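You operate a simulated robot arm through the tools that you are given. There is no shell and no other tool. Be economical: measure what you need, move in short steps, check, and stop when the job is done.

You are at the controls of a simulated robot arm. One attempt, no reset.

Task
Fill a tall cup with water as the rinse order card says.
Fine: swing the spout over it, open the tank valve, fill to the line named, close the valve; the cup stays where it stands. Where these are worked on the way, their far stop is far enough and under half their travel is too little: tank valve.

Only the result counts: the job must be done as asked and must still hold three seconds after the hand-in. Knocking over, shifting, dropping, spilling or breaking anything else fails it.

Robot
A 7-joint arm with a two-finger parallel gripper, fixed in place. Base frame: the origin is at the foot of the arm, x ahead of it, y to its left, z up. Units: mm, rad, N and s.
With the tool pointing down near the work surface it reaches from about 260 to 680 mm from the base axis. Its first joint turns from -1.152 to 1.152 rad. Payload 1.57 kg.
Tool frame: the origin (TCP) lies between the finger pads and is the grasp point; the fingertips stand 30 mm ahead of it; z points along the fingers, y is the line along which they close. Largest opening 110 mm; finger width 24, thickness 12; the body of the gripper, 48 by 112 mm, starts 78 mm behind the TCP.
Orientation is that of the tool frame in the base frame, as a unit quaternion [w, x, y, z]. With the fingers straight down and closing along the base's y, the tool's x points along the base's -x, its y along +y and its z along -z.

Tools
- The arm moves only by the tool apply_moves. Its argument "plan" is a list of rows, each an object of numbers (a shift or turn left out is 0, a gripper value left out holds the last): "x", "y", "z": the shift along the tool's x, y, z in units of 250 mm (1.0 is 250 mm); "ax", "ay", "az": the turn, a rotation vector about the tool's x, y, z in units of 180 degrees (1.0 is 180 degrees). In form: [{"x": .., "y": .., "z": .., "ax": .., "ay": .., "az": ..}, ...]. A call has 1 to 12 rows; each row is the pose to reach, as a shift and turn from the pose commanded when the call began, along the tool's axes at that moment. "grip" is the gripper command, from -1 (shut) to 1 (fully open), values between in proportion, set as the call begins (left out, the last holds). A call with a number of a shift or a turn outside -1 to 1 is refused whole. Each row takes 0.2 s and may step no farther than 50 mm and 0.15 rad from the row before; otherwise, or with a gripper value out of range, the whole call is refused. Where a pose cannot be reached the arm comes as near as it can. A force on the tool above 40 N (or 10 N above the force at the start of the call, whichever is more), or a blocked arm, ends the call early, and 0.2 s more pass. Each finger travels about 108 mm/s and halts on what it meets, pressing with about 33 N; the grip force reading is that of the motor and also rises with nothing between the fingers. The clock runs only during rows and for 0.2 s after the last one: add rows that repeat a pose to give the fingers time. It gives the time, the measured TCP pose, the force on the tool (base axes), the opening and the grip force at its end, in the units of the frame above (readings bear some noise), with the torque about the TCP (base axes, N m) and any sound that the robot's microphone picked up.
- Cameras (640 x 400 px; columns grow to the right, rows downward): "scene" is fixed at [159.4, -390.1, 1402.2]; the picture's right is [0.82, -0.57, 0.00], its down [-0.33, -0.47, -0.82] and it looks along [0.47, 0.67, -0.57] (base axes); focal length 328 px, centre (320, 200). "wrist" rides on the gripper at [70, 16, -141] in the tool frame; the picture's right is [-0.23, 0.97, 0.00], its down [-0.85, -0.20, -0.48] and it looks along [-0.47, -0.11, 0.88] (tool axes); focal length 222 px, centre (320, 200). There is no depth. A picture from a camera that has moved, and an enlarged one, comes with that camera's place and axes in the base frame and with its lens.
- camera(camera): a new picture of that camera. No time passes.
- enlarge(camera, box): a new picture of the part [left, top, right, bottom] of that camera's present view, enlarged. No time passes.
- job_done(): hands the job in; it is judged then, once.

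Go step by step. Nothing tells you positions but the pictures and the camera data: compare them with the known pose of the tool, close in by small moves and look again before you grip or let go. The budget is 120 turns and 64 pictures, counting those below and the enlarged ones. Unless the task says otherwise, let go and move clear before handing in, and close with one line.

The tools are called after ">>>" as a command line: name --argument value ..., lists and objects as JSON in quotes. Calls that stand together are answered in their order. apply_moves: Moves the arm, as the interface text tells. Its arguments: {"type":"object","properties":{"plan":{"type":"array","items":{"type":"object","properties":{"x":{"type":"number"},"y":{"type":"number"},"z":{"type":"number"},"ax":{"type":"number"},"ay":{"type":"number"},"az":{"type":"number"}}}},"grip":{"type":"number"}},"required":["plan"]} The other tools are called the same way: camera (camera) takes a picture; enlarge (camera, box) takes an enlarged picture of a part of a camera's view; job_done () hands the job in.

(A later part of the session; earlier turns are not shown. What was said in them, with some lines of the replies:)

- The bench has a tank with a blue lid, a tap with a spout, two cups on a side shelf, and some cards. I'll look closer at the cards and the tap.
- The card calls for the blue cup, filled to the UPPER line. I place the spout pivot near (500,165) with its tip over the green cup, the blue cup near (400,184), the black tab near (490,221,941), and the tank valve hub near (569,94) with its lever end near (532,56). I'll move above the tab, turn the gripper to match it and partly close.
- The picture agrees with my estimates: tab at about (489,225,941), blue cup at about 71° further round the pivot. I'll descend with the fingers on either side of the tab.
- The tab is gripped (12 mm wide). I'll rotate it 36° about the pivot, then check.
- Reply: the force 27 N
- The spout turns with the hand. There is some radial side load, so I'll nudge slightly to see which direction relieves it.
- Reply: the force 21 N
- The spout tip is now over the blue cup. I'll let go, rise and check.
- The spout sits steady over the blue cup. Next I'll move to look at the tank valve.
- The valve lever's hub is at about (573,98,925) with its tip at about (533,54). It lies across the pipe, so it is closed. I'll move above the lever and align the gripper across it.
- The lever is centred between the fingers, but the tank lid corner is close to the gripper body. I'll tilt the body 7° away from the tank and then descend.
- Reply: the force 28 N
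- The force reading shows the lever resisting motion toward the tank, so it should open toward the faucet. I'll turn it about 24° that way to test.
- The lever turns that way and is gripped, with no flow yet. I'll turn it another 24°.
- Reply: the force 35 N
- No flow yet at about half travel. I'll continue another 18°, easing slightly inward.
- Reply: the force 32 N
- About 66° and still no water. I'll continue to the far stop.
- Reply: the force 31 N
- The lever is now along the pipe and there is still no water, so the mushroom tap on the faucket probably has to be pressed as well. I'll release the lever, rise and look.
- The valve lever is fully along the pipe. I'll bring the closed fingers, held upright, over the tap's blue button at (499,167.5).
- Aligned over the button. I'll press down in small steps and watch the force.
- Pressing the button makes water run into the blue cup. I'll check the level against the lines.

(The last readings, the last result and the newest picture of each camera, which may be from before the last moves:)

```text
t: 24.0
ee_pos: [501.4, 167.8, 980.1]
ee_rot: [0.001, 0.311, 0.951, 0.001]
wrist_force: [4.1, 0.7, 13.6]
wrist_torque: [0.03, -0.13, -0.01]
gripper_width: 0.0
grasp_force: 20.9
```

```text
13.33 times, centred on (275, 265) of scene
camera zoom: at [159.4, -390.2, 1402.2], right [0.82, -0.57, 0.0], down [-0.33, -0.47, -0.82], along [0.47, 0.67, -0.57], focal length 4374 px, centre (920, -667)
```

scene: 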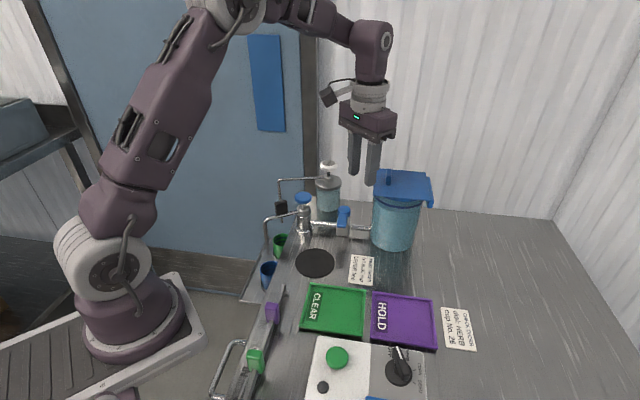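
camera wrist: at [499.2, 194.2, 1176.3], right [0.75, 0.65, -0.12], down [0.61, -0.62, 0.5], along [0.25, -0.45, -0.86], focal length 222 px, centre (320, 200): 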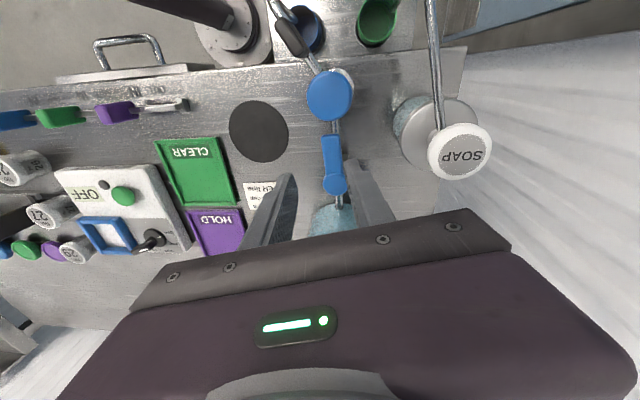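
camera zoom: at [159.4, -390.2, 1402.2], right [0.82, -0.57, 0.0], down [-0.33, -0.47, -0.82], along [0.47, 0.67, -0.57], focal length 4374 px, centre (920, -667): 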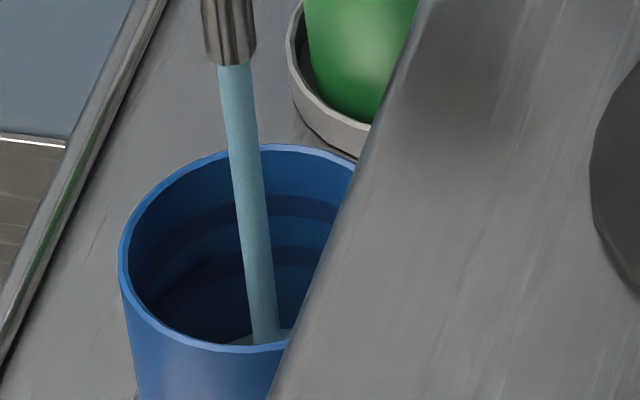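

The scene close-up shows both bands, and the water is still well below the lower one. Filling is slow, so I'll hold the button for 2.6 s more.

>>> apply_moves --plan '[{"z": 0}, {"z": 0}, {"z": 0}, {"z": 0}, {"z": 0}, {"z": 0}, {"z": 0}, {"z": 0}, {"z": 0}, {"z": 0}, {"z": 0}, {"z": 0}]'

>>> enlarge --camera "scene" --box '[260, 250, 290, 280]'

```text
t: 26.6
ee_pos: [501.7, 168.3, 980.9]
ee_rot: [0.0, 0.31, 0.951, 0.0]
wrist_force: [5.8, -0.6, 15.0]
wrist_torque: [0.04, -0.13, -0.03]
gripper_width: 0.0
grasp_force: 21.3
```

```text
13.33 times, centred on (275, 265) of scene
camera zoom: at [159.4, -390.2, 1402.2], right [0.82, -0.57, 0.0], down [-0.33, -0.47, -0.82], along [0.47, 0.67, -0.57], focal length 4374 px, centre (920, -667)
```

zoom: 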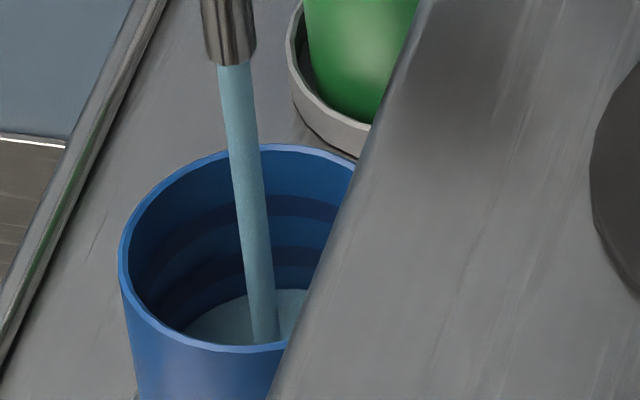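

The water is now just below the lower band, rising about 16 px/s in this view. I'll hold another 2.6 s.

>>> apply_moves --plan '[{"z": 0}, {"z": 0}, {"z": 0}, {"z": 0}, {"z": 0}, {"z": 0}, {"z": 0}, {"z": 0}, {"z": 0}, {"z": 0}, {"z": 0}, {"z": 0}]'

>>> enlarge --camera "scene" --box '[260, 250, 290, 280]'

```text
t: 29.2
ee_pos: [501.3, 168.5, 980.0]
ee_rot: [0.001, 0.31, 0.951, 0.0]
wrist_force: [3.6, -0.6, 15.2]
wrist_torque: [-0.02, -0.08, 0.0]
gripper_width: 0.0
grasp_force: 20.7
```

```text
13.33 times, centred on (275, 265) of scene
camera zoom: at [159.3, -390.2, 1402.2], right [0.82, -0.57, 0.0], down [-0.33, -0.47, -0.82], along [0.47, 0.67, -0.57], focal length 4374 px, centre (920, -667)
```

zoom: 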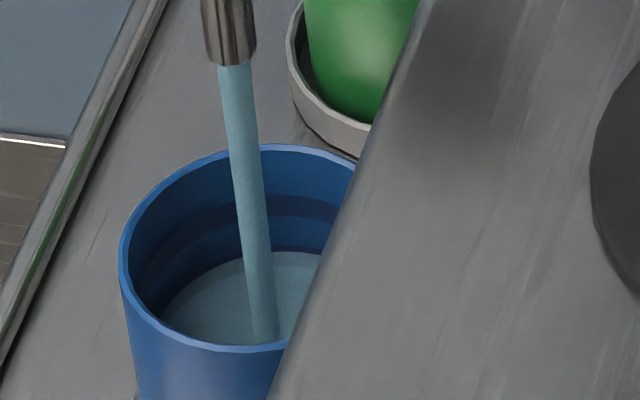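

The level has reached the lower band. The upper band should need about 3 s more, so I'll hold 2 s and check.

>>> apply_moves --plan '[{"z": 0}, {"z": 0}, {"z": 0}, {"z": 0}, {"z": 0}, {"z": 0}, {"z": 0}, {"z": 0}, {"z": 0}]'

>>> enlarge --camera "scene" --box '[260, 250, 290, 280]'

```text
t: 31.2
ee_pos: [501.5, 167.5, 979.3]
ee_rot: [0.001, 0.31, 0.951, 0.0]
wrist_force: [1.7, -0.6, 14.6]
wrist_torque: [-0.01, -0.05, 0.02]
gripper_width: 0.0
grasp_force: 21.9
```

```text
13.33 times, centred on (275, 265) of scene
camera zoom: at [159.3, -390.2, 1402.2], right [0.82, -0.57, 0.0], down [-0.33, -0.47, -0.82], along [0.47, 0.67, -0.57], focal length 4374 px, centre (920, -667)
```

zoom: 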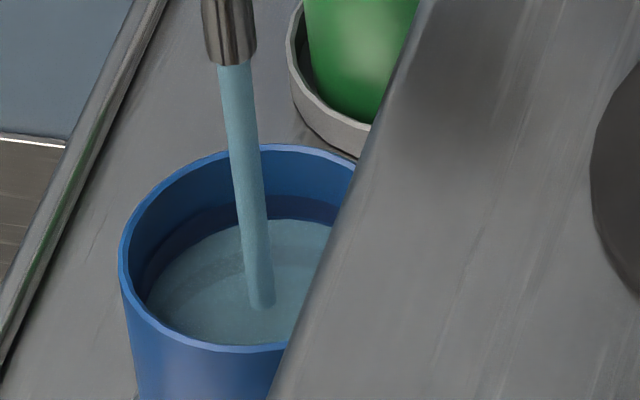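

The level is at the bottom edge of the upper band. I'll hold about 0.4 s more, then lift off the button.

>>> apply_moves --plan '[{"z": 0}, {"z": 0}, {"z": -0.08}, {"z": -0.16}]'

>>> enlarge --camera "scene" --box '[260, 250, 290, 280]'

```text
t: 32.2
ee_pos: [500.2, 167.8, 1019.9]
ee_rot: [0.0, 0.31, 0.951, 0.0]
wrist_force: [-0.4, 0.0, 0.0]
wrist_torque: [0.04, 0.03, 0.02]
gripper_width: 0.0
grasp_force: 21.5
```

```text
13.33 times, centred on (275, 265) of scene
camera zoom: at [159.4, -390.1, 1402.2], right [0.82, -0.57, 0.0], down [-0.33, -0.47, -0.82], along [0.47, 0.67, -0.57], focal length 4374 px, centre (920, -667)
```

zoom: 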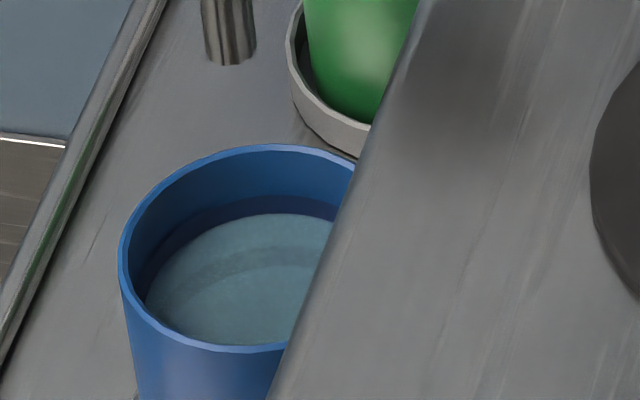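

The flow stopped with the level inside the upper line band. Now I'll close the tank valve, moving back over the lever the way I left it.

>>> apply_moves --plan '[{"z": -0.076}, {"x": -0.1, "y": -0.026, "z": -0.076}, {"x": -0.21, "y": -0.052, "z": -0.076}]'

>>> apply_moves --plan '[{"ax": 0.02}, {"ax": 0.04}, {"ax": 0.04}]' --grip -0.27

>>> apply_moves --plan '[{"y": 0.015, "z": 0.12}, {"y": 0.027, "z": 0.22}]'

>>> enlarge --camera "wrist" --box '[200, 50, 440, 240]'

```text
t: 33.0
ee_pos: [534.6, 127.3, 1039.0]
ee_rot: [0.0, 0.31, 0.951, 0.0]
wrist_force: [0.2, -0.7, -0.5]
wrist_torque: [0.02, 0.02, -0.01]
gripper_width: 0.0
grasp_force: 21.3
```

```text
t: 33.8
ee_pos: [534.9, 124.7, 1038.7]
ee_rot: [-0.02, 0.31, 0.949, -0.06]
wrist_force: [0.1, -0.5, -1.0]
wrist_torque: [0.02, -0.02, 0.0]
gripper_width: 40.3
grasp_force: 0.1
```

```text
t: 34.4
ee_pos: [536.9, 125.8, 982.7]
ee_rot: [-0.02, 0.31, 0.949, -0.06]
wrist_force: [-0.5, 1.1, 0.3]
wrist_torque: [0.0, 0.0, 0.01]
gripper_width: 40.1
grasp_force: 0.0
```

```text
2.11 times, centred on (320, 145) of wrist
camera zoom: at [500.0, 194.8, 1120.1], right [0.75, 0.65, -0.12], down [0.61, -0.62, 0.5], along [0.25, -0.45, -0.86], focal length 468 px, centre (320, 316)
```

zoom: 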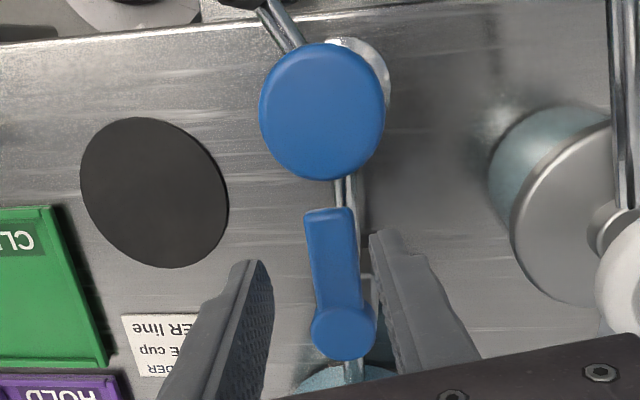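

>>> apply_moves --plan '[{"y": 0.012, "z": 0.1}, {"y": 0.02, "z": 0.162}]'

>>> apply_moves --plan '[{"x": 0}, {"x": 0}, {"x": 0}]' --grip -1

```text
t: 35.0
ee_pos: [535.7, 125.3, 941.3]
ee_rot: [-0.02, 0.31, 0.949, -0.06]
wrist_force: [-0.1, 0.1, 0.2]
wrist_torque: [0.04, -0.01, 0.05]
gripper_width: 40.2
grasp_force: 0.1
```

```text
t: 35.8
ee_pos: [535.5, 125.1, 943.1]
ee_rot: [-0.021, 0.311, 0.948, -0.061]
wrist_force: [-10.5, -12.3, -1.9]
wrist_torque: [-0.3, -0.34, -0.75]
gripper_width: 23.4
grasp_force: 35.4
```

>>> apply_moves --plan '[{"x": -0.001, "y": -0.019, "z": 0.0024, "ay": -0.0042, "az": -0.0331}, {"x": -0.004, "y": -0.038, "z": 0.0048, "ay": -0.0083, "az": -0.0661}, {"x": -0.009, "y": -0.0564, "z": 0.0071, "ay": -0.0125, "az": -0.0992}, {"x": -0.0159, "y": -0.0742, "z": 0.0094, "ay": -0.0167, "az": -0.1323}, {"x": -0.0247, "y": -0.0913, "z": 0.0115, "ay": -0.0208, "az": -0.1653}, {"x": -0.0351, "y": -0.1073, "z": 0.0135, "ay": -0.025, "az": -0.1984}, {"x": -0.0473, "y": -0.1221, "z": 0.0154, "ay": -0.0292, "az": -0.2315}, {"x": -0.0609, "y": -0.1356, "z": 0.0171, "ay": -0.0333, "az": -0.2645}]'

```text
t: 37.6
ee_pos: [526.1, 89.2, 944.0]
ee_rot: [0.003, -0.104, 0.993, -0.062]
wrist_force: [-24.1, -10.3, -11.2]
wrist_torque: [0.09, 0.41, -0.21]
gripper_width: 22.9
grasp_force: 35.5
```

>>> apply_moves --plan '[{"x": 0.002, "y": -0.019, "z": 0.0024, "ay": -0.0042, "az": -0.0331}, {"x": 0.0, "y": -0.038, "z": 0.0048, "ay": -0.0083, "az": -0.0661}, {"x": -0.005, "y": -0.0564, "z": 0.0071, "ay": -0.0125, "az": -0.0992}, {"x": -0.0119, "y": -0.0742, "z": 0.0094, "ay": -0.0167, "az": -0.1323}]'

>>> enlarge --camera "wrist" --box '[200, 50, 440, 240]'

```text
t: 38.6
ee_pos: [534.3, 70.8, 942.7]
ee_rot: [0.018, -0.308, 0.949, -0.061]
wrist_force: [-25.3, -0.2, -3.0]
wrist_torque: [0.12, 0.85, 0.48]
gripper_width: 22.7
grasp_force: 35.2
```

```text
2.11 times, centred on (320, 145) of wrist
camera zoom: at [457.1, 58.2, 1080.8], right [-0.38, 0.92, -0.12], down [0.77, 0.39, 0.5], along [0.5, 0.1, -0.86], focal length 468 px, centre (320, 316)
```

zoom: 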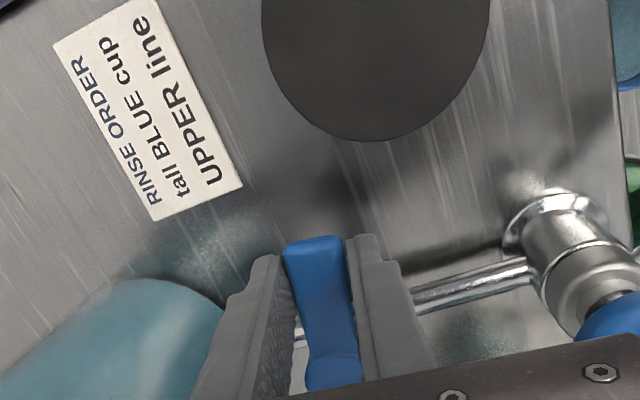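

Twelve degrees remain to the original closed position. I'll push gently on to the stop.

>>> apply_moves --plan '[{"x": 0.001, "y": -0.0127, "z": 0.0016, "ay": -0.0028, "az": -0.0221}, {"x": -0.001, "y": -0.0254, "z": 0.0032, "ay": -0.0056, "az": -0.0441}, {"x": -0.003, "y": -0.038, "z": 0.0048, "ay": -0.0083, "az": -0.0661}, {"x": -0.005, "y": -0.047, "z": 0.0059, "ay": -0.0104, "az": -0.0827}]'

>>> enlarge --camera "scene" --box '[250, 180, 410, 300]'

```text
t: 39.5
ee_pos: [537.8, 66.2, 942.7]
ee_rot: [0.023, -0.403, 0.913, -0.055]
wrist_force: [-9.3, 4.5, 11.7]
wrist_torque: [0.42, 0.28, -1.09]
gripper_width: 23.6
grasp_force: 35.6
stopped in row 4: the force on the tool passed its limit at 46 N (the readings are from after the stop); the commanded pose is now the measured one
```

```text
3.33 times, centred on (330, 240) of scene
camera zoom: at [159.1, -390.0, 1402.3], right [0.82, -0.57, 0.0], down [-0.33, -0.47, -0.82], along [0.47, 0.67, -0.57], focal length 1093 px, centre (287, 67)
```

zoom: 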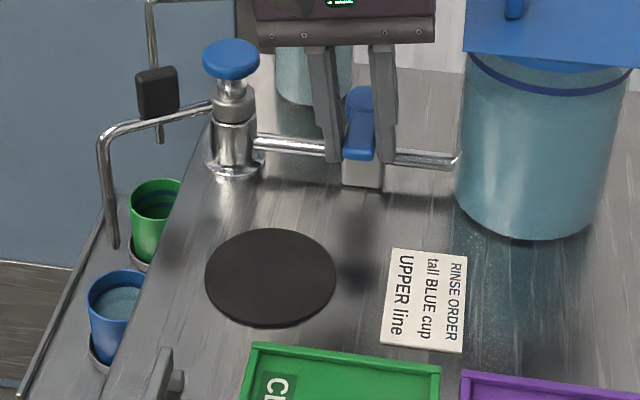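

The lever is back at its closed stop. I'll release and rise clear.

>>> apply_moves --plan '[{"x": 0}, {"x": 0}]' --grip -0.2

>>> apply_moves --plan '[{"y": -0.015, "z": -0.12}, {"y": -0.035, "z": -0.28}, {"y": -0.055, "z": -0.44}, {"y": -0.08, "z": -0.62}]'

>>> enlarge --camera "scene" --box '[250, 180, 410, 300]'

>>> enlarge --camera "scene" --box '[260, 250, 290, 280]'

```text
t: 40.1
ee_pos: [538.1, 65.9, 941.5]
ee_rot: [0.022, -0.405, 0.913, -0.056]
wrist_force: [-0.1, -0.2, -0.5]
wrist_torque: [0.01, 0.01, -0.04]
gripper_width: 44.1
grasp_force: 0.2
```

```text
t: 41.1
ee_pos: [540.2, 66.8, 1099.9]
ee_rot: [0.023, -0.404, 0.913, -0.056]
wrist_force: [0.0, 0.0, 0.1]
wrist_torque: [-0.04, -0.04, -0.02]
gripper_width: 44.0
grasp_force: 0.0
```

```text
3.33 times, centred on (330, 240) of scene
camera zoom: at [159.4, -390.1, 1402.2], right [0.82, -0.57, 0.0], down [-0.33, -0.47, -0.82], along [0.47, 0.67, -0.57], focal length 1093 px, centre (287, 67)
```

zoom: 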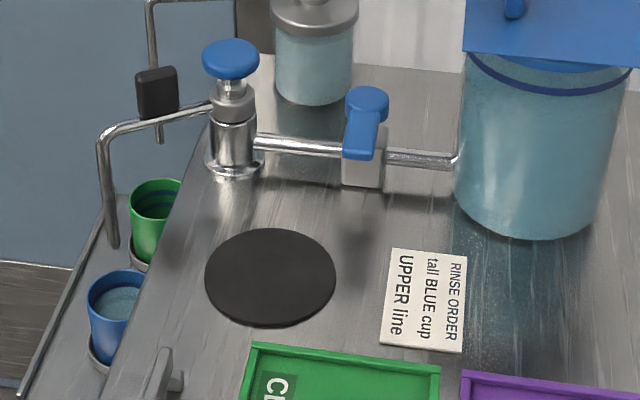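

```text
13.33 times, centred on (275, 265) of scene
camera zoom: at [159.4, -390.1, 1402.2], right [0.82, -0.57, 0.0], down [-0.33, -0.47, -0.82], along [0.47, 0.67, -0.57], focal length 4374 px, centre (920, -667)
```

zoom: 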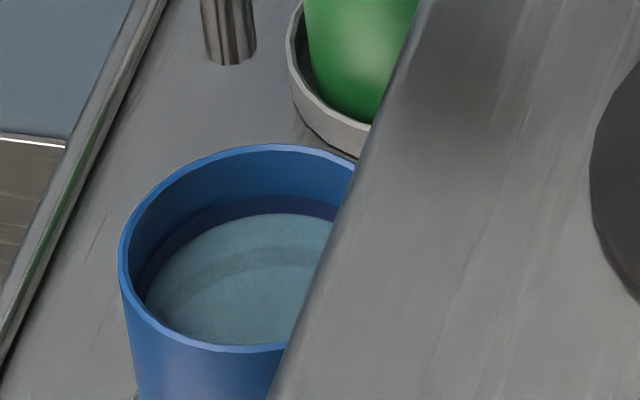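

The valve is closed across the pipe, the level is steady in the upper band, nothing is dripping and the arm is clear. I'm handing in.

>>> job_done

```text
The job is handed in.
```

The tall blue cup is filled to the UPPER line, with the level steady in the lower half of that band. The tank valve is closed, the cup was not moved, and the arm is clear. The job is handed in.
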